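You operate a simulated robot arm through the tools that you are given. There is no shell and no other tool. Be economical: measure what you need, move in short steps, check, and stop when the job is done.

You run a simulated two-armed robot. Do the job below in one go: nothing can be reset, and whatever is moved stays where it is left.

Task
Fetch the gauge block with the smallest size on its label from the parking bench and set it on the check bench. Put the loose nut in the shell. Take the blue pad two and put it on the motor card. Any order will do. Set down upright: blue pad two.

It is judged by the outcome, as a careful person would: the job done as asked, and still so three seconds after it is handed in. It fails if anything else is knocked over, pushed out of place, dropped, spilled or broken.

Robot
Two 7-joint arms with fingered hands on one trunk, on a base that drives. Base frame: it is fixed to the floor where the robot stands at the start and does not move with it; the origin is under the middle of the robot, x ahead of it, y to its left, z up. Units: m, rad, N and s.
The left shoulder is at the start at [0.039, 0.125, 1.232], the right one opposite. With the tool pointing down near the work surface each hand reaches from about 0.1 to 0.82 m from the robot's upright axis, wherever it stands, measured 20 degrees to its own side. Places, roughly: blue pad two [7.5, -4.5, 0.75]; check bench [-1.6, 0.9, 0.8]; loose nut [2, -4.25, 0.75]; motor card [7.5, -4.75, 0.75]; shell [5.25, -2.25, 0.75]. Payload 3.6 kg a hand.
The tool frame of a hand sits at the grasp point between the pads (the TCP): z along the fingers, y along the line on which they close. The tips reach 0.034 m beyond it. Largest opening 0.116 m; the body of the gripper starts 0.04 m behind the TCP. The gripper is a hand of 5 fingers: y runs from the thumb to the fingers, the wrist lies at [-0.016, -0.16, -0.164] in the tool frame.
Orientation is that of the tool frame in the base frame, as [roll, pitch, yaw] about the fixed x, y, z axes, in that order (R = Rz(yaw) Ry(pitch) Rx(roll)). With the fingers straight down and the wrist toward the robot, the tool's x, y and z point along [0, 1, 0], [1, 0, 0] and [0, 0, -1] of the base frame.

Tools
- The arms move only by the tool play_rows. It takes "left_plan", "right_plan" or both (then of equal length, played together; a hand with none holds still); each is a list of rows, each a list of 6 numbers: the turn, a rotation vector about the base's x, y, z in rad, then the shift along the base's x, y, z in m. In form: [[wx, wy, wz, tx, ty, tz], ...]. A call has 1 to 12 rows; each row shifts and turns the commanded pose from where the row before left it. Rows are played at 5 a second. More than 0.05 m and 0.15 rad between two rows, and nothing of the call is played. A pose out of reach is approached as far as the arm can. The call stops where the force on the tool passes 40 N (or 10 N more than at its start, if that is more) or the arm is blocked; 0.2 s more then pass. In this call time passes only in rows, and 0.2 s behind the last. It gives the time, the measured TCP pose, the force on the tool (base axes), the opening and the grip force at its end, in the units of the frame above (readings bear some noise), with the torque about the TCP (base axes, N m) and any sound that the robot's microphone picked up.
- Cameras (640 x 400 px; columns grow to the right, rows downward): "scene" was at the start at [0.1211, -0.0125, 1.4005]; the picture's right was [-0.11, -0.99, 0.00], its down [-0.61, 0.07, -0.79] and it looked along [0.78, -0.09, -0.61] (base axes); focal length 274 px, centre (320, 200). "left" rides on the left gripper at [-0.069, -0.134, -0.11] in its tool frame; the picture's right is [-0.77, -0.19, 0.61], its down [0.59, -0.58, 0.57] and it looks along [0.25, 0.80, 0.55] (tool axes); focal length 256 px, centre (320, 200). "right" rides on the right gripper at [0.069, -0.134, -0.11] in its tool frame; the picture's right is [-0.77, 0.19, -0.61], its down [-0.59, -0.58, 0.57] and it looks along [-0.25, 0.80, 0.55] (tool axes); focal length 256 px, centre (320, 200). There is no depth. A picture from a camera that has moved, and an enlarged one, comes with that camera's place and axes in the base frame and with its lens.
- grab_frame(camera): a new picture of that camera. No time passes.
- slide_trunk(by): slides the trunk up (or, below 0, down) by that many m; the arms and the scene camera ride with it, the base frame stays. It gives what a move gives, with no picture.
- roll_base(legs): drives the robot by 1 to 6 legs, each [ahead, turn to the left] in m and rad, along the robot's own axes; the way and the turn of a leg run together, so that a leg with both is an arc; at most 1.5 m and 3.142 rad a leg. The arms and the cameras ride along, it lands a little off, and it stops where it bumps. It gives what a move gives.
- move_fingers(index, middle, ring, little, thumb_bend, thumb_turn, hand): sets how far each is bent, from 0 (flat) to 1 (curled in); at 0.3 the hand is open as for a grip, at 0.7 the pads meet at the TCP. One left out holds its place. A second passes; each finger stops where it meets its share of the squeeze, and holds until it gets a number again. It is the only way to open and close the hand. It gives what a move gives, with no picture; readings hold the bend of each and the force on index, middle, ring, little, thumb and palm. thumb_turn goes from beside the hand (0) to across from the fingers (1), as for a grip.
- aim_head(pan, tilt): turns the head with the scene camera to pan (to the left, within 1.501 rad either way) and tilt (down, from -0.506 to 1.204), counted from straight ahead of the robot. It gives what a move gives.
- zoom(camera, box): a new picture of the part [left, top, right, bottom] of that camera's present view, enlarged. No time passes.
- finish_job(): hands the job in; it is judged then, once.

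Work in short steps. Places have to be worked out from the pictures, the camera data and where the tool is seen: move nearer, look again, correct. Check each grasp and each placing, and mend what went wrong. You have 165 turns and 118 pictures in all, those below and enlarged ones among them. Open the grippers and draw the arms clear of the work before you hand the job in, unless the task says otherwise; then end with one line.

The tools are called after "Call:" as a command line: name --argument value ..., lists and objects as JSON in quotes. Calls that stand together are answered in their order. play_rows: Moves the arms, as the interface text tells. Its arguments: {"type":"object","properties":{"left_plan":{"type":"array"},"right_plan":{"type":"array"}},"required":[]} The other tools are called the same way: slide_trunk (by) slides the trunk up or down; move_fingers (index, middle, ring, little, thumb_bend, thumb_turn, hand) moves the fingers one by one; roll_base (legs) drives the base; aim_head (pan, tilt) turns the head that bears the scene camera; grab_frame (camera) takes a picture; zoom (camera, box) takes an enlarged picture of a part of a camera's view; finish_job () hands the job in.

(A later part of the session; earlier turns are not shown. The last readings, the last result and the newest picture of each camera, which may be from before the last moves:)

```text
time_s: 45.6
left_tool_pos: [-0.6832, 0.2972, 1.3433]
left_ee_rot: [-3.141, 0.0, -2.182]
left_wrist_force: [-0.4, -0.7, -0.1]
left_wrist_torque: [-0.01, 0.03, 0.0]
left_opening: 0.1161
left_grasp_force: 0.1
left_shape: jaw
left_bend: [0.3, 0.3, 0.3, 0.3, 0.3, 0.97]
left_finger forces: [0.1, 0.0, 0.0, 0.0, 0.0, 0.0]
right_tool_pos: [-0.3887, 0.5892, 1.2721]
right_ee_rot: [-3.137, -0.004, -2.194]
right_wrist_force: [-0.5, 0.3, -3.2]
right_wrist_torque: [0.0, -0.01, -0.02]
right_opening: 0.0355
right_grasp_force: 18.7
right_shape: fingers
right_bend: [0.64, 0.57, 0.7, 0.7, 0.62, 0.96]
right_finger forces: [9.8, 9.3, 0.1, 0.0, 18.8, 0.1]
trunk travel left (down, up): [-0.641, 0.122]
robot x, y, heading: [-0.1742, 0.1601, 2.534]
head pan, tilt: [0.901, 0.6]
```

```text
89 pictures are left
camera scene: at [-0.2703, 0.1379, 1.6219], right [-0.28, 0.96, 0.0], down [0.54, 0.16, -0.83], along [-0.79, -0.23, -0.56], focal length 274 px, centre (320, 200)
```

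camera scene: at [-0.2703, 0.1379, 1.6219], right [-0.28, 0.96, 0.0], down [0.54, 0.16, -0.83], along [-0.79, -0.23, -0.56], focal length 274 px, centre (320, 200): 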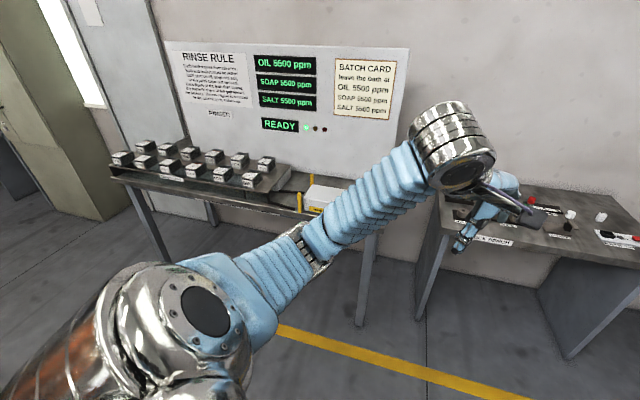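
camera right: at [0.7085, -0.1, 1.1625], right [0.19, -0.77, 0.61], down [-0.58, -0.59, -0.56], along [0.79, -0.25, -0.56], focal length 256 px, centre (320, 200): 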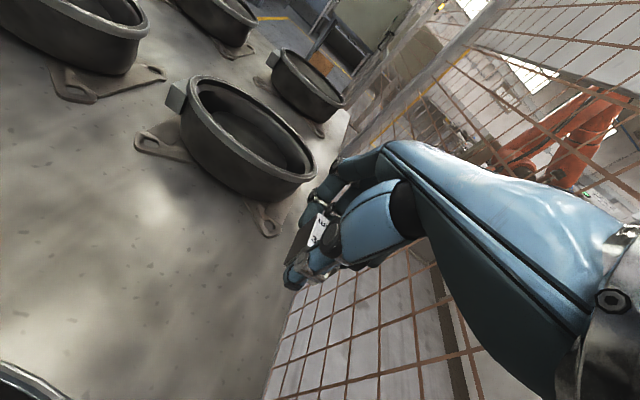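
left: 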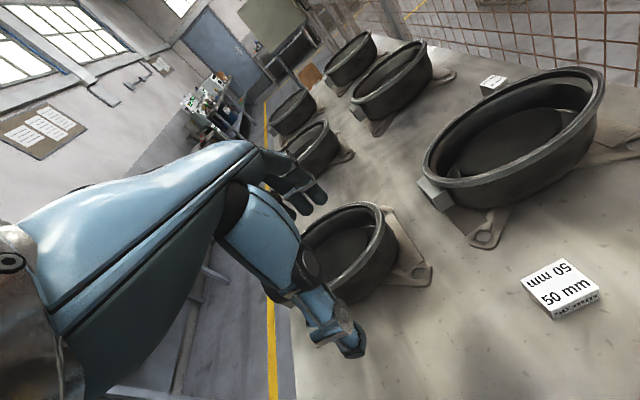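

The bench ahead is the CHECK BENCH (front edge x≈-1.36, y 0.40–1.28). I drive to about (-0.75, 0.80) facing it.

Call:
roll_base --legs '[[0, -0.23], [0.86, 0], [0, 0.84]]'

Call:
aim_head --pan 0 --tilt 0.8

Call:
grab_frame --camera "scene"

```text
time_s: 53.2
left_tool_pos: [-1.2485, 0.623, 1.344]
left_ee_rot: [3.141, 0.001, -1.565]
left_wrist_force: [0.4, -0.6, 0.1]
left_wrist_torque: [0.01, -0.01, 0.0]
left_opening: 0.116
left_grasp_force: 0.1
left_shape: jaw
left_bend: [0.3, 0.3, 0.3, 0.3, 0.3, 0.97]
left_finger forces: [0.1, 0.0, 0.1, 0.0, 0.1, 0.0]
right_tool_pos: [-1.1767, 1.0308, 1.2704]
right_ee_rot: [-3.136, -0.005, -1.579]
right_wrist_force: [-0.3, -1.0, -3.0]
right_wrist_torque: [-0.01, 0.02, 0.02]
right_opening: 0.0356
right_grasp_force: 17.3
right_shape: fingers
right_bend: [0.64, 0.57, 0.7, 0.7, 0.62, 0.96]
right_finger forces: [9.1, 8.7, 0.0, 0.0, 17.7, 0.0]
trunk travel left (down, up): [-0.641, 0.122]
robot x, y, heading: [-0.7525, 0.8013, -3.136]
head pan, tilt: [0.901, 0.6]
```

```text
time_s: 54.4
left_tool_pos: [-1.2476, 0.6221, 1.3435]
left_ee_rot: [-3.14, -0.001, -1.567]
left_wrist_force: [1.0, 0.1, 0.2]
left_wrist_torque: [-0.02, 0.0, 0.0]
left_opening: 0.1162
left_grasp_force: 0.1
left_shape: jaw
left_bend: [0.3, 0.3, 0.3, 0.3, 0.3, 0.97]
left_finger forces: [0.0, 0.0, 0.1, 0.0, 0.1, 0.0]
right_tool_pos: [-1.1779, 1.031, 1.2715]
right_ee_rot: [-3.136, -0.006, -1.579]
right_wrist_force: [-0.4, 0.5, -2.4]
right_wrist_torque: [-0.03, 0.0, 0.0]
right_opening: 0.0355
right_grasp_force: 17.5
right_shape: fingers
right_bend: [0.64, 0.57, 0.7, 0.7, 0.62, 0.96]
right_finger forces: [8.9, 8.7, 0.0, 0.0, 17.7, 0.1]
trunk travel left (down, up): [-0.641, 0.122]
robot x, y, heading: [-0.753, 0.7977, -3.136]
head pan, tilt: [0.0, 0.799]
```

```text
88 pictures are left
camera scene: at [-0.8468, 0.7994, 1.6051], right [-0.01, 1.0, 0.0], down [0.72, 0.0, -0.7], along [-0.7, 0.0, -0.72], focal length 274 px, centre (320, 200)
```

scene: 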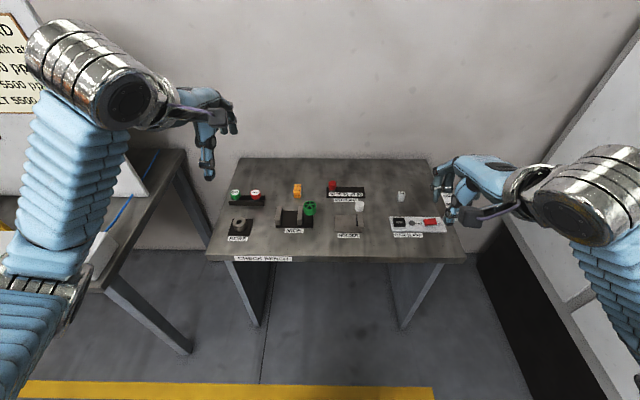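

The bench is clear to see now. I zoom to choose a free spot near its front between HOLDER and PUMP.

Call:
zoom --camera "scene" --box '[270, 160, 470, 285]'

```text
3.20 times, centred on (370, 222) of scene
camera zoom: at [-0.8468, 0.7994, 1.6051], right [-0.01, 1.0, 0.0], down [0.72, 0.0, -0.7], along [-0.7, 0.0, -0.72], focal length 877 px, centre (160, 128)
```

zoom: 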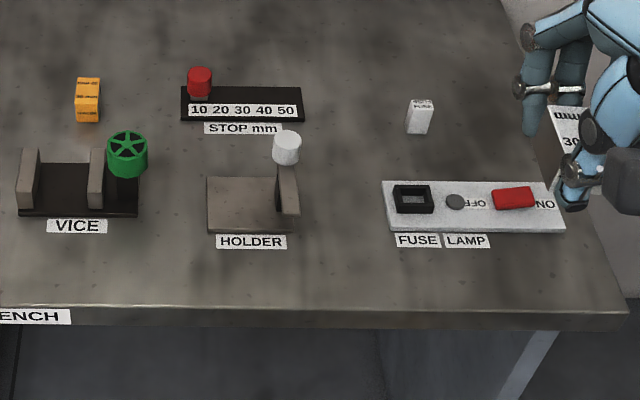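

Free strip at about (-1.42, 0.99). I move the hand there, staying high, then come down.

Call:
play_rows --right_plan '[[0, 0, 0, -0.045, -0.01, 0], [0, 0, 0, -0.045, -0.01, 0], [0, 0, 0, -0.045, -0.01, 0], [0, 0, 0, -0.045, -0.006, 0], [0, 0, 0, -0.045, 0, 0], [0, 0, 0, -0.018, 0, -0.04], [0, 0, 0, 0, 0, -0.05], [0, 0, 0, 0, 0, -0.05], [0, 0, 0, 0, 0, -0.05], [0, 0, 0, 0, 0, 0]]'

Call:
slide_trunk --by -0.12

Call:
grab_frame --camera "scene"

Call:
grab_frame --camera "right"

```text
time_s: 56.6
left_tool_pos: [-1.2483, 0.6209, 1.3428]
left_ee_rot: [-3.139, 0.001, -1.568]
left_wrist_force: [-0.2, 0.7, 0.2]
left_wrist_torque: [0.06, -0.04, 0.0]
left_opening: 0.1159
left_grasp_force: 0.2
left_shape: jaw
left_bend: [0.3, 0.3, 0.3, 0.3, 0.3, 0.97]
left_finger forces: [0.1, 0.0, 0.0, 0.0, 0.1, 0.0]
right_tool_pos: [-1.4155, 0.9924, 1.0819]
right_ee_rot: [-3.139, -0.003, -1.578]
right_wrist_force: [-0.2, 0.4, -3.7]
right_wrist_torque: [-0.02, 0.04, 0.0]
right_opening: 0.0355
right_grasp_force: 17.2
right_shape: fingers
right_bend: [0.64, 0.57, 0.7, 0.7, 0.62, 0.96]
right_finger forces: [9.1, 8.1, 0.0, 0.1, 17.0, 0.0]
trunk travel left (down, up): [-0.641, 0.122]
robot x, y, heading: [-0.7504, 0.8022, -3.136]
head pan, tilt: [0.0, 0.799]
```

```text
time_s: 58.1
left_tool_pos: [-1.2484, 0.6225, 1.2237]
left_ee_rot: [3.14, 0.0, -1.568]
left_wrist_force: [-0.4, 0.2, -0.1]
left_wrist_torque: [0.01, 0.01, -0.03]
left_opening: 0.1157
left_grasp_force: 0.1
left_shape: jaw
left_bend: [0.3, 0.3, 0.3, 0.3, 0.3, 0.97]
left_finger forces: [0.1, 0.1, 0.0, 0.0, 0.0, 0.0]
right_tool_pos: [-1.4201, 0.9948, 0.9618]
right_ee_rot: [-3.137, -0.005, -1.577]
right_wrist_force: [-0.6, 0.9, -3.0]
right_wrist_torque: [0.0, 0.0, 0.02]
right_opening: 0.0355
right_grasp_force: 17.0
right_shape: fingers
right_bend: [0.64, 0.57, 0.7, 0.7, 0.62, 0.96]
right_finger forces: [9.1, 8.1, 0.0, 0.0, 17.1, 0.0]
trunk travel left (down, up): [-0.521, 0.242]
robot x, y, heading: [-0.7503, 0.8041, -3.134]
head pan, tilt: [0.0, 0.799]
```

```text
86 pictures are left
camera scene: at [-0.8547, 0.7993, 1.4847], right [0.0, 1.0, 0.0], down [0.72, 0.0, -0.7], along [-0.7, 0.0, -0.72], focal length 274 px, centre (320, 200)
```

scene: 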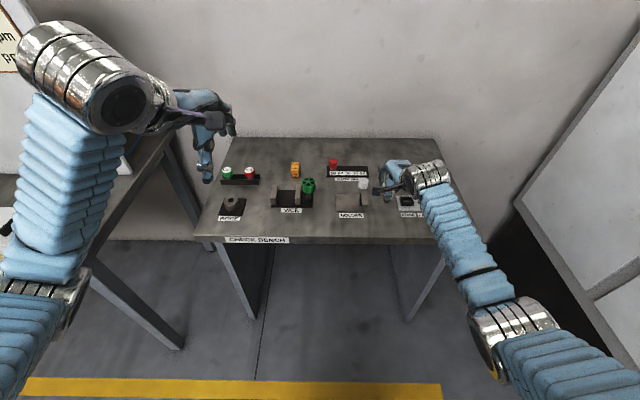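

```text
85 pictures are left
camera right: at [-1.2871, 0.9245, 1.0713], right [-0.18, 0.77, 0.61], down [0.58, 0.58, -0.57], along [-0.79, 0.25, -0.56], focal length 256 px, centre (320, 200)
```

right: 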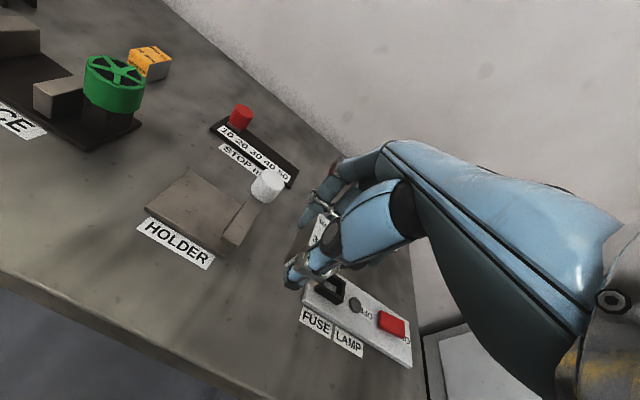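

The spot under the block is clear, in front and right of HOLDER. I lower 9 cm, then creep down with the arm until contact.

Call:
slide_trunk --by -0.09

Call:
grab_frame --camera "right"

Call:
zoom --camera "scene" --box '[300, 120, 460, 220]'

```text
time_s: 59.3
left_tool_pos: [-1.2477, 0.622, 1.1341]
left_ee_rot: [-3.141, 0.0, -1.565]
left_wrist_force: [1.0, -0.3, 0.4]
left_wrist_torque: [-0.01, -0.03, 0.0]
left_opening: 0.1158
left_grasp_force: 0.1
left_shape: jaw
left_bend: [0.3, 0.3, 0.3, 0.3, 0.3, 0.97]
left_finger forces: [0.0, 0.0, 0.0, 0.0, 0.0, 0.1]
right_tool_pos: [-1.4202, 0.9945, 0.8718]
right_ee_rot: [-3.139, -0.006, -1.577]
right_wrist_force: [0.0, 1.3, -1.3]
right_wrist_torque: [-0.02, 0.01, 0.02]
right_opening: 0.0353
right_grasp_force: 17.3
right_shape: fingers
right_bend: [0.64, 0.57, 0.7, 0.7, 0.62, 0.96]
right_finger forces: [9.1, 8.2, 0.1, 0.1, 17.1, 0.0]
trunk travel left (down, up): [-0.431, 0.332]
robot x, y, heading: [-0.7541, 0.8022, -3.135]
head pan, tilt: [0.0, 0.799]
```

```text
84 pictures are left
camera right: at [-1.287, 0.9246, 0.9813], right [-0.18, 0.77, 0.61], down [0.58, 0.58, -0.57], along [-0.79, 0.25, -0.56], focal length 256 px, centre (320, 200)
```

right: 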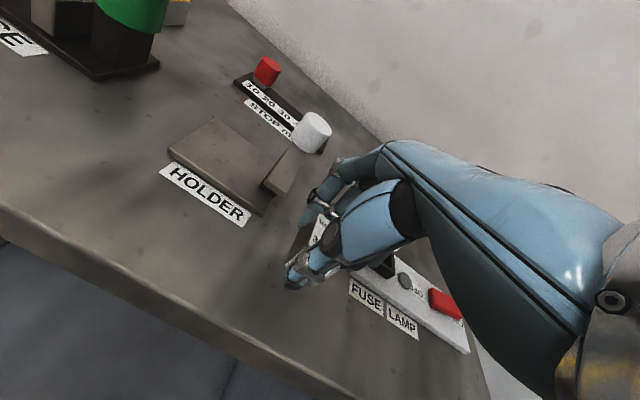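

```text
4.00 times, centred on (380, 170) of scene
camera zoom: at [-0.8696, 0.7992, 1.3941], right [0.0, 1.0, 0.0], down [0.72, 0.0, -0.7], along [-0.7, 0.0, -0.72], focal length 1096 px, centre (80, 320)
```

zoom: 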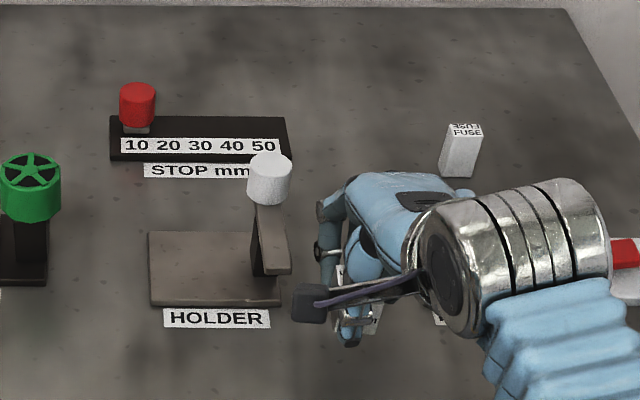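

Clear all round. I creep down in small steps with the contact guard.

Call:
play_rows --right_plan '[[0, 0, 0, -0.01, 0, -0.008], [0, 0, 0, 0, 0, -0.008], [0, 0, 0, 0, 0, -0.008], [0, 0, 0, 0, 0, -0.004], [0, 0, 0, 0, 0, -0.004], [0, 0, 0, 0, 0, -0.004], [0, 0, 0, 0, 0, -0.004], [0, 0, 0, 0, 0, -0.004]]'

```text
time_s: 61.2
left_tool_pos: [-1.2486, 0.6243, 1.1328]
left_ee_rot: [-3.141, 0.0, -1.569]
left_wrist_force: [0.4, 0.1, 0.5]
left_wrist_torque: [-0.02, 0.01, 0.01]
left_opening: 0.1158
left_grasp_force: 0.0
left_shape: jaw
left_bend: [0.3, 0.3, 0.3, 0.3, 0.3, 0.97]
left_finger forces: [0.0, 0.1, 0.0, 0.1, 0.1, 0.0]
right_tool_pos: [-1.4357, 0.994, 0.8376]
right_ee_rot: [3.121, -0.009, -1.58]
right_wrist_force: [3.5, 0.1, 17.0]
right_wrist_torque: [-0.14, -0.67, 0.06]
right_opening: 0.036
right_grasp_force: 24.9
right_shape: fingers
right_bend: [0.65, 0.57, 0.7, 0.7, 0.62, 0.96]
right_finger forces: [8.7, 8.0, 0.1, 0.0, 33.6, 0.0]
trunk travel left (down, up): [-0.431, 0.332]
robot x, y, heading: [-0.756, 0.8061, -3.136]
head pan, tilt: [0.0, 0.799]
stopped in row 8 (right hand): the force on the tool passed its limit at 41 N (the readings are from after the stop); the commanded pose is now the measured one
```

Contact at z≈0.837: the block is on the bench. I raise 3 mm to relax and open partially.

Call:
play_rows --right_plan '[[0, 0, 0, 0, 0, 0.003]]'

Call:
move_fingers --hand "right" --index 0.45 --middle 0.4 --ring 0.5 --little 0.5 --thumb_bend 0.45

Call:
grab_frame --camera "right"

```text
time_s: 61.6
left_tool_pos: [-1.2485, 0.6225, 1.1335]
left_ee_rot: [3.141, 0.0, -1.568]
left_wrist_force: [0.2, 0.3, -0.9]
left_wrist_torque: [-0.02, 0.0, 0.03]
left_opening: 0.1161
left_grasp_force: 0.0
left_shape: jaw
left_bend: [0.3, 0.3, 0.3, 0.3, 0.3, 0.97]
left_finger forces: [0.0, 0.0, 0.0, 0.1, 0.1, 0.0]
right_tool_pos: [-1.4343, 0.9947, 0.8378]
right_ee_rot: [3.126, -0.008, -1.58]
right_wrist_force: [-2.0, 1.1, 8.6]
right_wrist_torque: [-0.02, -0.16, -0.01]
right_opening: 0.0356
right_grasp_force: 24.4
right_shape: fingers
right_bend: [0.65, 0.57, 0.7, 0.7, 0.63, 0.96]
right_finger forces: [10.5, 9.5, 0.0, 0.0, 28.6, 0.0]
trunk travel left (down, up): [-0.431, 0.332]
robot x, y, heading: [-0.7555, 0.8027, -3.138]
head pan, tilt: [0.0, 0.799]
```

```text
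time_s: 62.6
left_tool_pos: [-1.2471, 0.6221, 1.135]
left_ee_rot: [3.139, 0.0, -1.569]
left_wrist_force: [0.7, -0.4, -0.6]
left_wrist_torque: [-0.03, -0.02, 0.02]
left_opening: 0.1161
left_grasp_force: 0.1
left_shape: jaw
left_bend: [0.3, 0.3, 0.3, 0.3, 0.3, 0.97]
left_finger forces: [0.0, 0.1, 0.0, 0.0, 0.0, 0.0]
right_tool_pos: [-1.4342, 0.9929, 0.8388]
right_ee_rot: [3.127, -0.008, -1.579]
right_wrist_force: [5.0, -1.3, 13.3]
right_wrist_torque: [-0.24, 0.4, 0.11]
right_opening: 0.0705
right_grasp_force: 7.2
right_shape: fingers
right_bend: [0.47, 0.4, 0.5, 0.5, 0.45, 0.97]
right_finger forces: [13.4, 0.0, 0.1, 0.0, 0.5, 0.1]
trunk travel left (down, up): [-0.431, 0.332]
robot x, y, heading: [-0.7563, 0.8019, -3.134]
head pan, tilt: [0.0, 0.799]
```

```text
82 pictures are left
camera right: at [-1.2986, 0.9235, 0.947], right [-0.17, 0.78, 0.61], down [0.57, 0.58, -0.58], along [-0.8, 0.25, -0.54], focal length 256 px, centre (320, 200)
```

right: 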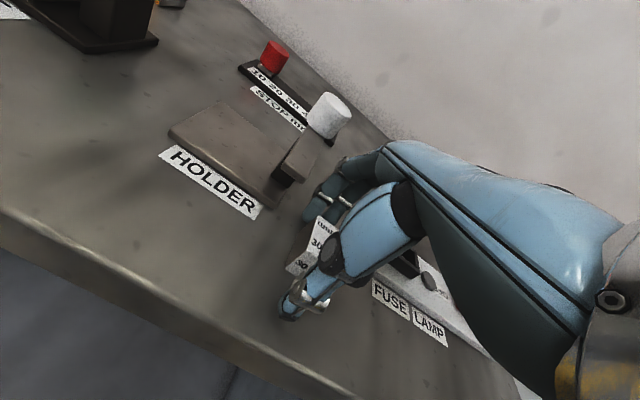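

The block stands free; the index tip presses on the bench surface. I lift straight up gently.

Call:
play_rows --right_plan '[[0, 0, 0, 0, 0, 0.01], [0, 0, 0, 0, 0, 0.015], [0, 0, 0, 0, 0, 0.03], [0, 0, 0, 0, 0, 0.04], [0, 0, 0, 0, 0, 0.05], [0, 0, 0, 0.03, 0, 0.03], [0, 0, 0, 0.04, 0, 0.03], [0, 0, 0, 0.05, 0, 0.02], [0, 0, 0, 0, 0, 0]]'

Call:
zoom --camera "scene" --box '[220, 120, 460, 270]'

Call:
grab_frame --camera "right"

```text
refused: row 8 steps farther than a row can; nothing moved
```

```text
2.67 times, centred on (340, 195) of scene
camera zoom: at [-0.8673, 0.7986, 1.3943], right [0.0, 1.0, 0.0], down [0.72, 0.0, -0.7], along [-0.7, 0.0, -0.72], focal length 731 px, centre (267, 213)
```

zoom: 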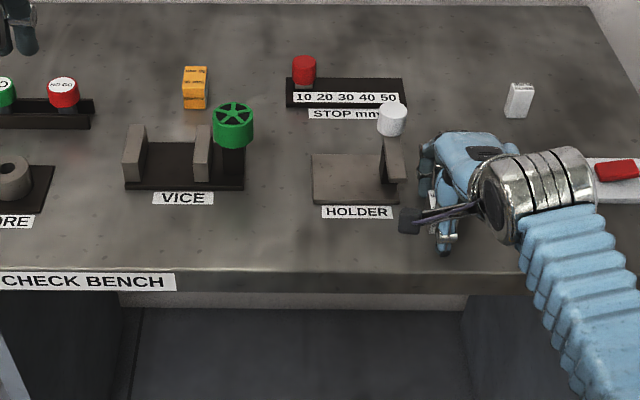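

```text
80 pictures are left
camera right: at [-1.2986, 0.9235, 0.947], right [-0.17, 0.78, 0.61], down [0.57, 0.58, -0.58], along [-0.8, 0.25, -0.54], focal length 256 px, centre (320, 200)
```

right: 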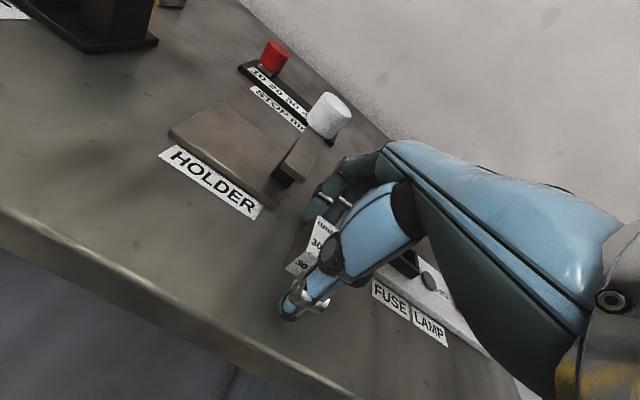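

One row was a bit too long; I redo the lift with smaller steps.

Call:
play_rows --right_plan '[[0, 0, 0, 0, 0, 0.01], [0, 0, 0, 0, 0, 0.015], [0, 0, 0, 0, 0, 0.03], [0, 0, 0, 0, 0, 0.04], [0, 0, 0, 0, 0, 0.045], [0, 0, 0, 0.03, 0, 0.03], [0, 0, 0, 0.035, 0, 0.03], [0, 0, 0, 0.04, 0, 0.02], [0, 0, 0, 0, 0, 0]]'

Call:
zoom --camera "scene" --box '[220, 120, 460, 270]'

```text
time_s: 64.6
left_tool_pos: [-1.249, 0.622, 1.1331]
left_ee_rot: [-3.14, -0.001, -1.568]
left_wrist_force: [-0.1, -0.1, 0.7]
left_wrist_torque: [0.01, -0.02, 0.05]
left_opening: 0.1157
left_grasp_force: 0.0
left_shape: jaw
left_bend: [0.3, 0.3, 0.3, 0.3, 0.3, 0.97]
left_finger forces: [0.0, 0.0, 0.0, 0.0, 0.1, 0.0]
right_tool_pos: [-1.328, 0.9937, 1.0544]
right_ee_rot: [3.13, -0.008, -1.578]
right_wrist_force: [0.3, 0.2, -0.5]
right_wrist_torque: [-0.04, -0.02, -0.01]
right_opening: 0.0739
right_grasp_force: 0.1
right_shape: fingers
right_bend: [0.45, 0.4, 0.5, 0.5, 0.45, 0.97]
right_finger forces: [0.0, 0.1, 0.0, 0.0, 0.0, 0.0]
trunk travel left (down, up): [-0.431, 0.332]
robot x, y, heading: [-0.7593, 0.8006, -3.139]
head pan, tilt: [0.0, 0.799]
```

```text
2.67 times, centred on (340, 195) of scene
camera zoom: at [-0.8699, 0.7992, 1.394], right [0.0, 1.0, 0.0], down [0.72, 0.0, -0.7], along [-0.7, 0.0, -0.72], focal length 731 px, centre (267, 213)
```

zoom: 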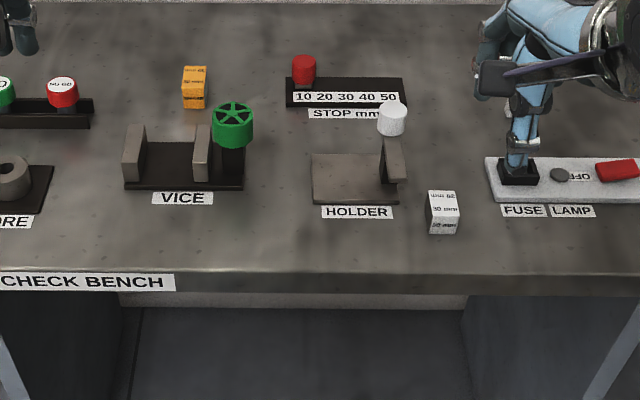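

The 30 mm block stands upright on the check bench. I draw arms in, raise the trunk for sight, back off and turn toward the aisle (-y).

Call:
play_rows --left_plan '[[0, 0, 0, 0.04, 0, 0.0], [0, 0, 0, 0.04, 0, 0.0], [0, 0, 0, 0.04, 0, 0.0], [0, 0, 0, 0.0, 0, 0.0], [0, 0, 0, 0.0, 0, 0]]' --right_plan '[[0, 0, 0, 0.045, -0.005, 0.01], [0, 0, 0, 0.045, -0.005, 0.01], [0, 0, 0, 0.045, 0, 0], [0, 0, 0, 0.045, 0, 0], [0, 0, 0, 0, 0, 0]]'

Call:
slide_trunk --by 0.2

Call:
roll_base --legs '[[-0.25, 0], [0, 1.45]]'

Call:
aim_head --pan 0 --tilt 0.4

Call:
grab_frame --camera "scene"

```text
time_s: 65.8
left_tool_pos: [-1.1955, 0.6145, 1.1463]
left_ee_rot: [-3.14, 0.002, -1.57]
left_wrist_force: [0.3, -0.8, -0.4]
left_wrist_torque: [-0.02, 0.01, 0.01]
left_opening: 0.1158
left_grasp_force: 0.0
left_shape: jaw
left_bend: [0.3, 0.3, 0.3, 0.3, 0.3, 0.97]
left_finger forces: [0.0, 0.0, 0.1, 0.0, 0.0, 0.0]
left hand out of reach, approached as far as the arm can: row 2, 3
right_tool_pos: [-1.2055, 0.9807, 1.079]
right_ee_rot: [3.129, -0.007, -1.579]
right_wrist_force: [0.5, 0.0, 0.2]
right_wrist_torque: [0.02, -0.03, -0.02]
right_opening: 0.0737
right_grasp_force: 0.1
right_shape: fingers
right_bend: [0.45, 0.4, 0.5, 0.5, 0.45, 0.97]
right_finger forces: [0.0, 0.0, 0.0, 0.0, 0.1, 0.0]
right hand out of reach, approached as far as the arm can: row 3, 4
trunk travel left (down, up): [-0.431, 0.332]
robot x, y, heading: [-0.7488, 0.802, -3.139]
head pan, tilt: [0.0, 0.799]
```

```text
time_s: 67.9
left_tool_pos: [-1.1958, 0.6152, 1.3468]
left_ee_rot: [-3.141, -0.001, -1.569]
left_wrist_force: [-0.3, -0.1, 0.0]
left_wrist_torque: [0.0, 0.02, -0.01]
left_opening: 0.1158
left_grasp_force: 0.0
left_shape: jaw
left_bend: [0.3, 0.3, 0.3, 0.3, 0.3, 0.97]
left_finger forces: [0.0, 0.0, 0.0, 0.0, 0.1, 0.1]
right_tool_pos: [-1.2065, 0.9831, 1.2759]
right_ee_rot: [3.131, -0.007, -1.577]
right_wrist_force: [0.2, -0.8, 0.8]
right_wrist_torque: [0.02, 0.03, -0.01]
right_opening: 0.0737
right_grasp_force: 0.0
right_shape: fingers
right_bend: [0.45, 0.4, 0.5, 0.5, 0.45, 0.97]
right_finger forces: [0.0, 0.1, 0.1, 0.1, 0.1, 0.1]
trunk travel left (down, up): [-0.631, 0.132]
robot x, y, heading: [-0.7511, 0.8013, -3.137]
head pan, tilt: [0.0, 0.799]
```

```text
time_s: 73.3
left_tool_pos: [-0.3787, 0.3375, 1.3466]
left_ee_rot: [3.141, -0.001, -0.142]
left_wrist_force: [0.1, -0.3, -0.3]
left_wrist_torque: [0.0, -0.01, -0.01]
left_opening: 0.116
left_grasp_force: 0.1
left_shape: jaw
left_bend: [0.3, 0.3, 0.3, 0.3, 0.3, 0.97]
left_finger forces: [0.0, 0.0, 0.0, 0.0, 0.1, 0.0]
right_tool_pos: [-0.7429, 0.3808, 1.2766]
right_ee_rot: [3.128, -0.007, -0.149]
right_wrist_force: [0.1, -0.4, 0.0]
right_wrist_torque: [0.02, -0.03, 0.01]
right_opening: 0.0737
right_grasp_force: 0.0
right_shape: fingers
right_bend: [0.45, 0.4, 0.5, 0.5, 0.45, 0.97]
right_finger forces: [0.0, 0.0, 0.0, 0.0, 0.0, 0.0]
trunk travel left (down, up): [-0.631, 0.132]
robot x, y, heading: [-0.5009, 0.8035, -1.71]
head pan, tilt: [0.0, 0.799]
```

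```text
time_s: 74.2
left_tool_pos: [-0.3796, 0.3376, 1.3468]
left_ee_rot: [3.141, 0.001, -0.141]
left_wrist_force: [-0.7, 0.3, 0.1]
left_wrist_torque: [0.01, 0.04, 0.02]
left_opening: 0.116
left_grasp_force: 0.0
left_shape: jaw
left_bend: [0.3, 0.3, 0.3, 0.3, 0.3, 0.97]
left_finger forces: [0.1, 0.0, 0.0, 0.1, 0.0, 0.0]
right_tool_pos: [-0.7434, 0.3793, 1.2769]
right_ee_rot: [3.129, -0.008, -0.152]
right_wrist_force: [0.0, 0.6, 0.2]
right_wrist_torque: [-0.01, 0.0, 0.01]
right_opening: 0.0738
right_grasp_force: 0.0
right_shape: fingers
right_bend: [0.45, 0.4, 0.5, 0.5, 0.45, 0.97]
right_finger forces: [0.0, 0.0, 0.1, 0.0, 0.1, 0.0]
trunk travel left (down, up): [-0.631, 0.132]
robot x, y, heading: [-0.5038, 0.8012, -1.71]
head pan, tilt: [0.0, 0.4]
```

```text
78 pictures are left
camera scene: at [-0.5164, 0.6963, 1.6301], right [-0.99, 0.14, 0.0], down [0.05, 0.39, -0.92], along [-0.13, -0.91, -0.39], focal length 274 px, centre (320, 200)
```

scene: 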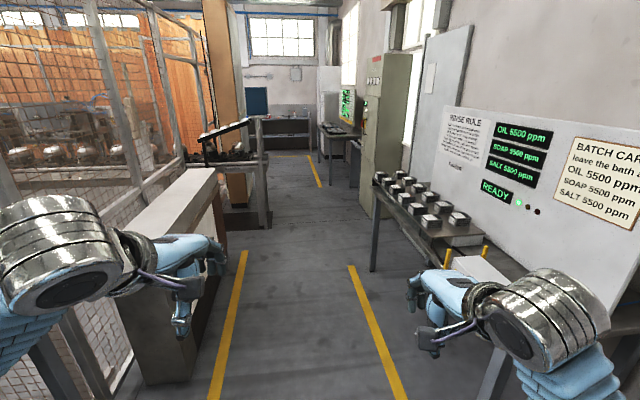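

The aisle runs along -y between yellow lines, centred x≈-0.6. I steer slightly right and drive 2.6 m down it.

Call:
roll_base --legs '[[0, 0.055], [1.4, 0], [1.2, 0]]'

Call:
aim_head --pan 0.5 --tilt 0.4

Call:
grab_frame --camera "scene"

```text
time_s: 87.3
left_tool_pos: [-0.5526, -2.2595, 1.3467]
left_ee_rot: [-3.141, 0.0, -0.085]
left_wrist_force: [-0.5, 0.1, 0.8]
left_wrist_torque: [-0.05, -0.02, -0.01]
left_opening: 0.1162
left_grasp_force: 0.0
left_shape: jaw
left_bend: [0.3, 0.3, 0.3, 0.3, 0.3, 0.97]
left_finger forces: [0.0, 0.0, 0.0, 0.0, 0.1, 0.0]
right_tool_pos: [-0.9197, -2.2365, 1.276]
right_ee_rot: [3.127, -0.006, -0.095]
right_wrist_force: [-0.4, -0.3, -1.2]
right_wrist_torque: [-0.01, 0.0, -0.01]
right_opening: 0.0737
right_grasp_force: 0.1
right_shape: fingers
right_bend: [0.45, 0.4, 0.5, 0.5, 0.45, 0.97]
right_finger forces: [0.1, 0.1, 0.1, 0.0, 0.0, 0.0]
trunk travel left (down, up): [-0.631, 0.132]
robot x, y, heading: [-0.7006, -1.8016, -1.653]
head pan, tilt: [0.0, 0.4]
```

```text
time_s: 88.2
left_tool_pos: [-0.5528, -2.2586, 1.3474]
left_ee_rot: [-3.141, 0.0, -0.087]
left_wrist_force: [0.7, -0.5, -0.2]
left_wrist_torque: [0.01, 0.01, 0.01]
left_opening: 0.116
left_grasp_force: 0.1
left_shape: jaw
left_bend: [0.3, 0.3, 0.3, 0.3, 0.3, 0.97]
left_finger forces: [0.1, 0.1, 0.1, 0.1, 0.0, 0.1]
right_tool_pos: [-0.9194, -2.2373, 1.2764]
right_ee_rot: [3.129, -0.008, -0.094]
right_wrist_force: [-0.5, -0.1, 0.0]
right_wrist_torque: [0.0, 0.03, 0.01]
right_opening: 0.0736
right_grasp_force: 0.0
right_shape: fingers
right_bend: [0.45, 0.4, 0.5, 0.5, 0.45, 0.97]
right_finger forces: [0.0, 0.0, 0.0, 0.0, 0.0, 0.1]
trunk travel left (down, up): [-0.631, 0.132]
robot x, y, heading: [-0.7017, -1.8006, -1.664]
head pan, tilt: [0.499, 0.4]
```

```text
77 pictures are left
camera scene: at [-0.6648, -1.9012, 1.6301], right [-0.92, -0.4, 0.0], down [-0.16, 0.36, -0.92], along [0.37, -0.84, -0.39], focal length 274 px, centre (320, 200)
```

scene: 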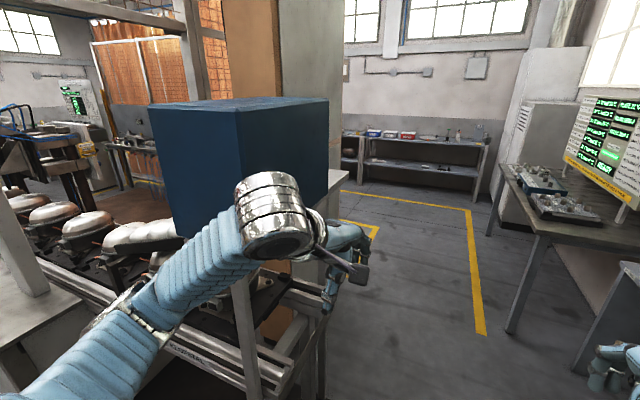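

The conveyor end with the blue box is close on my left, so I veer right, pass it, then look left into the open area.

Call:
roll_base --legs '[[0, -0.2], [0.7, 0], [0, 0.29], [0.8, 0]]'

Call:
aim_head --pan 1.2 --tilt 0.35

Call:
grab_frame --camera "scene"

```text
time_s: 90.3
left_tool_pos: [-0.6614, -2.3371, 1.3459]
left_ee_rot: [-3.136, -0.002, -0.275]
left_wrist_force: [-0.5, -0.2, -0.3]
left_wrist_torque: [0.02, -0.02, 0.04]
left_opening: 0.116
left_grasp_force: 0.2
left_shape: jaw
left_bend: [0.3, 0.3, 0.3, 0.3, 0.3, 0.97]
left_finger forces: [0.0, 0.0, 0.1, 0.1, 0.0, 0.0]
right_tool_pos: [-1.0185, -2.2459, 1.2778]
right_ee_rot: [3.126, -0.01, -0.287]
right_wrist_force: [0.0, -0.8, 0.5]
right_wrist_torque: [0.02, 0.01, 0.01]
right_opening: 0.0737
right_grasp_force: 0.0
right_shape: fingers
right_bend: [0.45, 0.4, 0.5, 0.5, 0.45, 0.97]
right_finger forces: [0.1, 0.0, 0.0, 0.0, 0.0, 0.0]
trunk travel left (down, up): [-0.631, 0.132]
robot x, y, heading: [-0.7212, -1.8675, -1.831]
head pan, tilt: [0.499, 0.4]
stopped in leg 2: the robot was blocked; the commanded pose is now the measured one
```

```text
time_s: 91.3
left_tool_pos: [-0.6628, -2.3359, 1.3464]
left_ee_rot: [-3.138, -0.001, -0.275]
left_wrist_force: [0.6, -0.7, 0.2]
left_wrist_torque: [-0.01, 0.01, -0.01]
left_opening: 0.1158
left_grasp_force: 0.1
left_shape: jaw
left_bend: [0.3, 0.3, 0.3, 0.3, 0.3, 0.97]
left_finger forces: [0.1, 0.0, 0.1, 0.0, 0.1, 0.0]
right_tool_pos: [-1.0195, -2.2451, 1.2798]
right_ee_rot: [3.123, -0.008, -0.289]
right_wrist_force: [0.2, 0.4, -0.7]
right_wrist_torque: [0.04, 0.0, -0.01]
right_opening: 0.0737
right_grasp_force: 0.1
right_shape: fingers
right_bend: [0.45, 0.4, 0.5, 0.5, 0.45, 0.97]
right_finger forces: [0.0, 0.0, 0.0, 0.0, 0.0, 0.0]
trunk travel left (down, up): [-0.631, 0.132]
robot x, y, heading: [-0.7182, -1.8677, -1.836]
head pan, tilt: [1.201, 0.351]
```

```text
76 pictures are left
camera scene: at [-0.6491, -1.9271, 1.6352], right [-0.59, -0.81, 0.01], down [-0.28, 0.2, -0.94], along [0.76, -0.56, -0.34], focal length 274 px, centre (320, 200)
```

scene: 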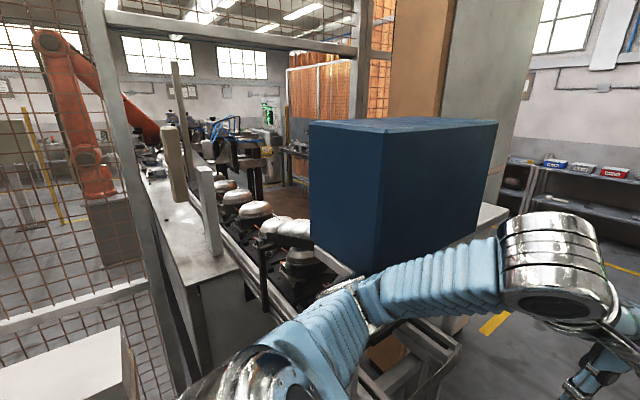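

Blocked: my left elbow is against the conveyor end. I back off, swing further right to x≈-0.95, and recheck.

Call:
roll_base --legs '[[-0.35, 0], [0, -0.33], [0.6, 0]]'

Call:
aim_head --pan 0.5 --tilt 0.5

Call:
grab_frame --camera "scene"

Call:
aim_head --pan -0.3 --tilt 0.5

Call:
grab_frame --camera "scene"

```text
time_s: 97.6
left_tool_pos: [-1.0614, -2.4923, 1.3437]
left_ee_rot: [-3.13, 0.0, -0.606]
left_wrist_force: [-0.7, 0.2, 0.7]
left_wrist_torque: [0.01, 0.0, -0.01]
left_opening: 0.1157
left_grasp_force: 0.1
left_shape: jaw
left_bend: [0.3, 0.3, 0.3, 0.3, 0.3, 0.97]
left_finger forces: [0.1, 0.0, 0.0, 0.0, 0.0, 0.0]
right_tool_pos: [-1.3702, -2.2919, 1.2757]
right_ee_rot: [3.132, -0.005, -0.618]
right_wrist_force: [0.0, -0.3, 0.1]
right_wrist_torque: [0.02, 0.01, 0.02]
right_opening: 0.0736
right_grasp_force: 0.1
right_shape: fingers
right_bend: [0.45, 0.4, 0.5, 0.5, 0.45, 0.97]
right_finger forces: [0.0, 0.0, 0.0, 0.1, 0.1, 0.0]
trunk travel left (down, up): [-0.631, 0.132]
robot x, y, heading: [-0.965, -2.0248, -2.168]
head pan, tilt: [1.201, 0.351]
```

```text
time_s: 98.7
left_tool_pos: [-1.0609, -2.4926, 1.3442]
left_ee_rot: [-3.131, 0.001, -0.602]
left_wrist_force: [0.3, 0.6, -0.5]
left_wrist_torque: [0.02, 0.0, -0.02]
left_opening: 0.116
left_grasp_force: 0.1
left_shape: jaw
left_bend: [0.3, 0.3, 0.3, 0.3, 0.3, 0.97]
left_finger forces: [0.1, 0.1, 0.0, 0.0, 0.0, 0.1]
right_tool_pos: [-1.3701, -2.2919, 1.2759]
right_ee_rot: [3.13, -0.007, -0.619]
right_wrist_force: [0.5, -0.5, -0.3]
right_wrist_torque: [0.0, 0.0, -0.01]
right_opening: 0.0736
right_grasp_force: 0.1
right_shape: fingers
right_bend: [0.45, 0.4, 0.5, 0.5, 0.45, 0.97]
right_finger forces: [0.0, 0.0, 0.0, 0.0, 0.0, 0.0]
trunk travel left (down, up): [-0.631, 0.132]
robot x, y, heading: [-0.9626, -2.0237, -2.164]
head pan, tilt: [0.499, 0.499]
```

```text
75 pictures are left
camera scene: at [-0.9786, -2.1273, 1.621], right [-1.0, 0.09, 0.0], down [0.05, 0.48, -0.88], along [-0.08, -0.87, -0.48], focal length 274 px, centre (320, 200)
```

scene: 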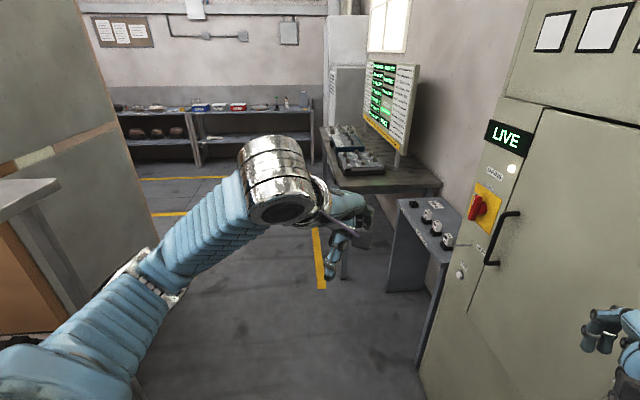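

```text
time_s: 99.8
left_tool_pos: [-1.0617, -2.493, 1.3428]
left_ee_rot: [-3.131, 0.001, -0.605]
left_wrist_force: [-0.9, 0.5, 0.0]
left_wrist_torque: [-0.03, 0.0, 0.01]
left_opening: 0.1161
left_grasp_force: 0.0
left_shape: jaw
left_bend: [0.3, 0.3, 0.3, 0.3, 0.3, 0.97]
left_finger forces: [0.0, 0.1, 0.0, 0.1, 0.0, 0.1]
right_tool_pos: [-1.3697, -2.2912, 1.2758]
right_ee_rot: [3.132, -0.007, -0.618]
right_wrist_force: [-0.1, -0.1, -0.5]
right_wrist_torque: [0.0, 0.0, 0.0]
right_opening: 0.0736
right_grasp_force: 0.0
right_shape: fingers
right_bend: [0.45, 0.4, 0.5, 0.5, 0.45, 0.97]
right_finger forces: [0.0, 0.1, 0.0, 0.1, 0.1, 0.0]
trunk travel left (down, up): [-0.631, 0.132]
robot x, y, heading: [-0.9639, -2.0247, -2.168]
head pan, tilt: [-0.3, 0.499]
```

```text
74 pictures are left
camera scene: at [-1.0409, -2.0936, 1.621], right [-0.63, 0.78, 0.0], down [0.37, 0.3, -0.88], along [-0.68, -0.55, -0.48], focal length 274 px, centre (320, 200)
```

scene: 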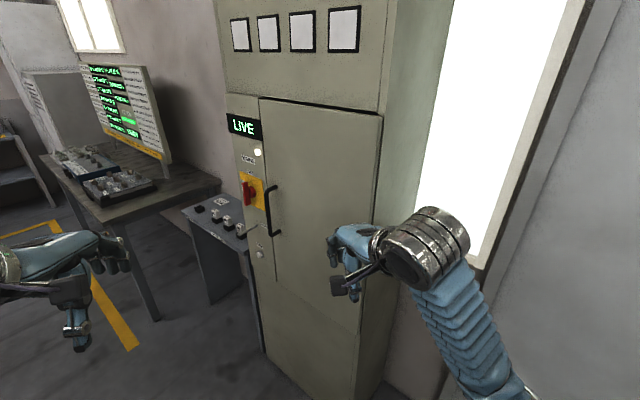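

The cabinet is far enough (x<-1.6). I turn square to the aisle, go 1.1 m and look left.

Call:
roll_base --legs '[[0, 0.6], [0.6, 0], [0.5, 0]]'

Call:
aim_head --pan 1.2 --tilt 0.4

Call:
grab_frame --camera "scene"

Call:
aim_head --pan 0.3 --tilt 0.4

Call:
grab_frame --camera "scene"

```text
time_s: 107.3
left_tool_pos: [-0.7766, -3.5558, 1.3424]
left_ee_rot: [-3.13, 0.002, -0.003]
left_wrist_force: [0.2, -0.5, -0.5]
left_wrist_torque: [-0.01, -0.02, -0.01]
left_opening: 0.1157
left_grasp_force: 0.0
left_shape: jaw
left_bend: [0.3, 0.3, 0.3, 0.3, 0.3, 0.97]
left_finger forces: [0.1, 0.1, 0.0, 0.0, 0.1, 0.0]
right_tool_pos: [-1.145, -3.5635, 1.277]
right_ee_rot: [3.129, -0.008, -0.016]
right_wrist_force: [-0.1, -0.5, -0.5]
right_wrist_torque: [0.0, -0.01, -0.01]
right_opening: 0.0736
right_grasp_force: 0.1
right_shape: fingers
right_bend: [0.45, 0.4, 0.5, 0.5, 0.45, 0.97]
right_finger forces: [0.0, 0.0, 0.1, 0.1, 0.1, 0.0]
trunk travel left (down, up): [-0.631, 0.132]
robot x, y, heading: [-0.9618, -3.1084, -1.566]
head pan, tilt: [-0.3, 0.499]
```

```text
time_s: 108.9
left_tool_pos: [-0.7772, -3.5546, 1.343]
left_ee_rot: [-3.13, 0.002, -0.005]
left_wrist_force: [-0.6, 0.7, 0.2]
left_wrist_torque: [0.0, -0.03, 0.02]
left_opening: 0.1158
left_grasp_force: 0.1
left_shape: jaw
left_bend: [0.3, 0.3, 0.3, 0.3, 0.3, 0.97]
left_finger forces: [0.0, 0.1, 0.0, 0.1, 0.0, 0.1]
right_tool_pos: [-1.145, -3.5636, 1.2768]
right_ee_rot: [3.13, -0.009, -0.019]
right_wrist_force: [0.1, -0.2, -0.2]
right_wrist_torque: [0.05, 0.01, -0.01]
right_opening: 0.0737
right_grasp_force: 0.2
right_shape: fingers
right_bend: [0.45, 0.4, 0.5, 0.5, 0.45, 0.97]
right_finger forces: [0.0, 0.1, 0.0, 0.1, 0.0, 0.1]
trunk travel left (down, up): [-0.631, 0.132]
robot x, y, heading: [-0.9611, -3.1153, -1.561]
head pan, tilt: [1.201, 0.4]
```

```text
73 pictures are left
camera scene: at [-0.8751, -3.1602, 1.6302], right [-0.36, -0.93, 0.0], down [-0.36, 0.14, -0.92], along [0.86, -0.33, -0.39], focal length 274 px, centre (320, 200)
```

scene: 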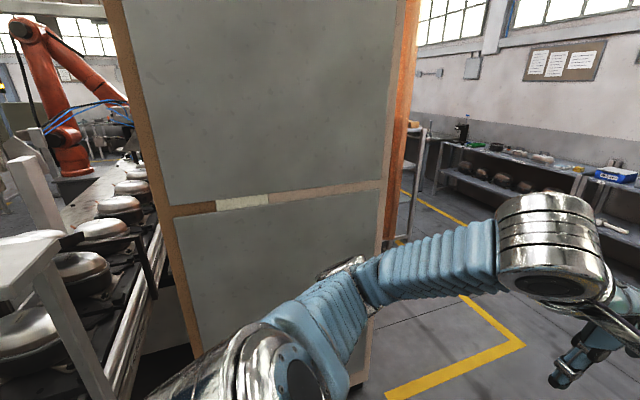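

```text
time_s: 110.1
left_tool_pos: [-0.7771, -3.5559, 1.343]
left_ee_rot: [-3.131, 0.003, -0.003]
left_wrist_force: [-0.2, -0.9, -0.8]
left_wrist_torque: [-0.01, 0.0, 0.01]
left_opening: 0.1158
left_grasp_force: 0.1
left_shape: jaw
left_bend: [0.3, 0.3, 0.3, 0.3, 0.3, 0.97]
left_finger forces: [0.0, 0.0, 0.0, 0.0, 0.0, 0.1]
right_tool_pos: [-1.1457, -3.5636, 1.2764]
right_ee_rot: [3.131, -0.008, -0.018]
right_wrist_force: [-0.3, 0.7, 0.2]
right_wrist_torque: [0.02, -0.01, -0.04]
right_opening: 0.0739
right_grasp_force: 0.1
right_shape: fingers
right_bend: [0.45, 0.4, 0.5, 0.5, 0.45, 0.97]
right_finger forces: [0.0, 0.0, 0.0, 0.0, 0.0, 0.0]
trunk travel left (down, up): [-0.631, 0.132]
robot x, y, heading: [-0.9616, -3.1115, -1.562]
head pan, tilt: [0.3, 0.4]
```

```text
72 pictures are left
camera scene: at [-0.9336, -3.2155, 1.6301], right [-0.95, -0.3, 0.0], down [-0.12, 0.37, -0.92], along [0.28, -0.88, -0.39], focal length 274 px, centre (320, 200)
```

scene: 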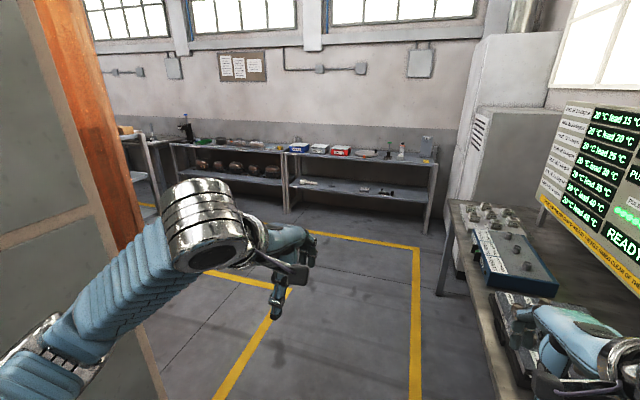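

An oven-like block ends at about (0.05, -3.85); beyond it a corridor opens toward +x. I drive past its corner and look along the corridor.

Call:
roll_base --legs '[[0.7, 0], [0, 0.72], [0.85, 0], [0.85, 0], [0, 0.75]]'

Call:
aim_head --pan 0.1 --tilt 0.4

Call:
grab_frame --camera "scene"

```text
time_s: 126.2
left_tool_pos: [0.6121, -4.9894, 1.3429]
left_ee_rot: [-3.131, 0.002, 1.43]
left_wrist_force: [-0.5, 0.1, 0.1]
left_wrist_torque: [0.01, 0.0, -0.05]
left_opening: 0.1161
left_grasp_force: 0.0
left_shape: jaw
left_bend: [0.3, 0.3, 0.3, 0.3, 0.3, 0.97]
left_finger forces: [0.1, 0.0, 0.0, 0.0, 0.0, 0.0]
right_tool_pos: [0.5707, -5.3546, 1.2754]
right_ee_rot: [3.13, -0.006, 1.419]
right_wrist_force: [0.4, 0.0, -0.4]
right_wrist_torque: [-0.03, -0.02, 0.0]
right_opening: 0.0739
right_grasp_force: 0.1
right_shape: fingers
right_bend: [0.45, 0.4, 0.5, 0.5, 0.45, 0.97]
right_finger forces: [0.0, 0.0, 0.0, 0.1, 0.0, 0.1]
trunk travel left (down, up): [-0.631, 0.132]
robot x, y, heading: [0.1478, -5.1122, -0.13]
head pan, tilt: [0.3, 0.4]
```

```text
time_s: 126.9
left_tool_pos: [0.6132, -4.9897, 1.3441]
left_ee_rot: [-3.131, 0.002, 1.428]
left_wrist_force: [-0.1, -0.2, 0.1]
left_wrist_torque: [0.01, -0.02, -0.01]
left_opening: 0.1157
left_grasp_force: 0.1
left_shape: jaw
left_bend: [0.3, 0.3, 0.3, 0.3, 0.3, 0.97]
left_finger forces: [0.0, 0.1, 0.0, 0.0, 0.0, 0.0]
right_tool_pos: [0.5706, -5.3542, 1.2761]
right_ee_rot: [3.131, -0.007, 1.419]
right_wrist_force: [1.0, -0.5, 0.2]
right_wrist_torque: [-0.01, -0.04, 0.03]
right_opening: 0.0735
right_grasp_force: 0.1
right_shape: fingers
right_bend: [0.45, 0.4, 0.5, 0.5, 0.45, 0.97]
right_finger forces: [0.1, 0.0, 0.0, 0.0, 0.0, 0.0]
trunk travel left (down, up): [-0.631, 0.132]
robot x, y, heading: [0.1469, -5.1119, -0.13]
head pan, tilt: [0.099, 0.4]
```

```text
71 pictures are left
camera scene: at [0.252, -5.1179, 1.6301], right [-0.03, -1.0, 0.0], down [-0.39, 0.01, -0.92], along [0.92, -0.03, -0.39], focal length 274 px, centre (320, 200)
```

scene: 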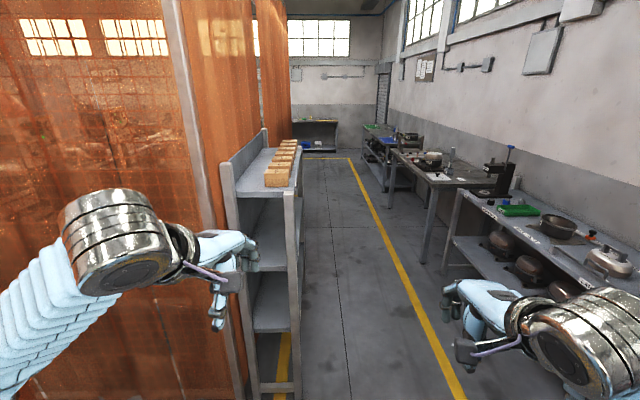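

The nut lies behind an orange curtain on my left, so I go on along the corridor (centre y≈-5.55), past the shelf, then look left for a way in.

Call:
roll_base --legs '[[0, -0.29], [1.1, 0], [0, 0.42], [1.2, 0]]'

Call:
aim_head --pan 0.4 --tilt 0.4

Call:
grab_frame --camera "scene"

```text
time_s: 140.3
left_tool_pos: [2.7957, -5.4006, 1.3439]
left_ee_rot: [-3.131, 0.002, 1.539]
left_wrist_force: [0.9, 0.1, 0.5]
left_wrist_torque: [0.01, 0.02, -0.03]
left_opening: 0.116
left_grasp_force: 0.1
left_shape: jaw
left_bend: [0.3, 0.3, 0.3, 0.3, 0.3, 0.97]
left_finger forces: [0.1, 0.0, 0.1, 0.1, 0.0, 0.0]
right_tool_pos: [2.794, -5.7694, 1.2769]
right_ee_rot: [3.132, -0.008, 1.525]
right_wrist_force: [0.2, 0.5, -0.6]
right_wrist_torque: [0.01, 0.0, -0.01]
right_opening: 0.0737
right_grasp_force: 0.0
right_shape: fingers
right_bend: [0.45, 0.4, 0.5, 0.5, 0.45, 0.97]
right_finger forces: [0.0, 0.0, 0.1, 0.0, 0.0, 0.1]
trunk travel left (down, up): [-0.631, 0.132]
robot x, y, heading: [2.3464, -5.5714, -0.021]
head pan, tilt: [0.099, 0.4]
```

```text
time_s: 141.1
left_tool_pos: [2.7965, -5.4014, 1.3417]
left_ee_rot: [-3.132, 0.002, 1.54]
left_wrist_force: [0.7, 0.0, 0.2]
left_wrist_torque: [0.01, -0.02, 0.01]
left_opening: 0.1162
left_grasp_force: 0.0
left_shape: jaw
left_bend: [0.3, 0.3, 0.3, 0.3, 0.3, 0.97]
left_finger forces: [0.0, 0.0, 0.1, 0.0, 0.1, 0.1]
right_tool_pos: [2.7935, -5.7702, 1.2754]
right_ee_rot: [3.131, -0.007, 1.526]
right_wrist_force: [0.2, -0.3, 0.2]
right_wrist_torque: [0.01, 0.0, -0.01]
right_opening: 0.0736
right_grasp_force: 0.0
right_shape: fingers
right_bend: [0.45, 0.4, 0.5, 0.5, 0.45, 0.97]
right_finger forces: [0.0, 0.0, 0.1, 0.1, 0.1, 0.0]
trunk travel left (down, up): [-0.631, 0.132]
robot x, y, heading: [2.3507, -5.5694, -0.023]
head pan, tilt: [0.4, 0.4]
```

```text
70 pictures are left
camera scene: at [2.4449, -5.542, 1.6302], right [0.37, -0.93, 0.0], down [-0.36, -0.14, -0.92], along [0.86, 0.34, -0.39], focal length 274 px, centre (320, 200)
```

scene: 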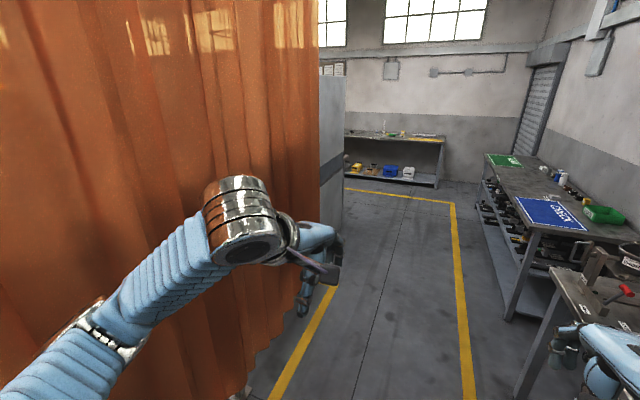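

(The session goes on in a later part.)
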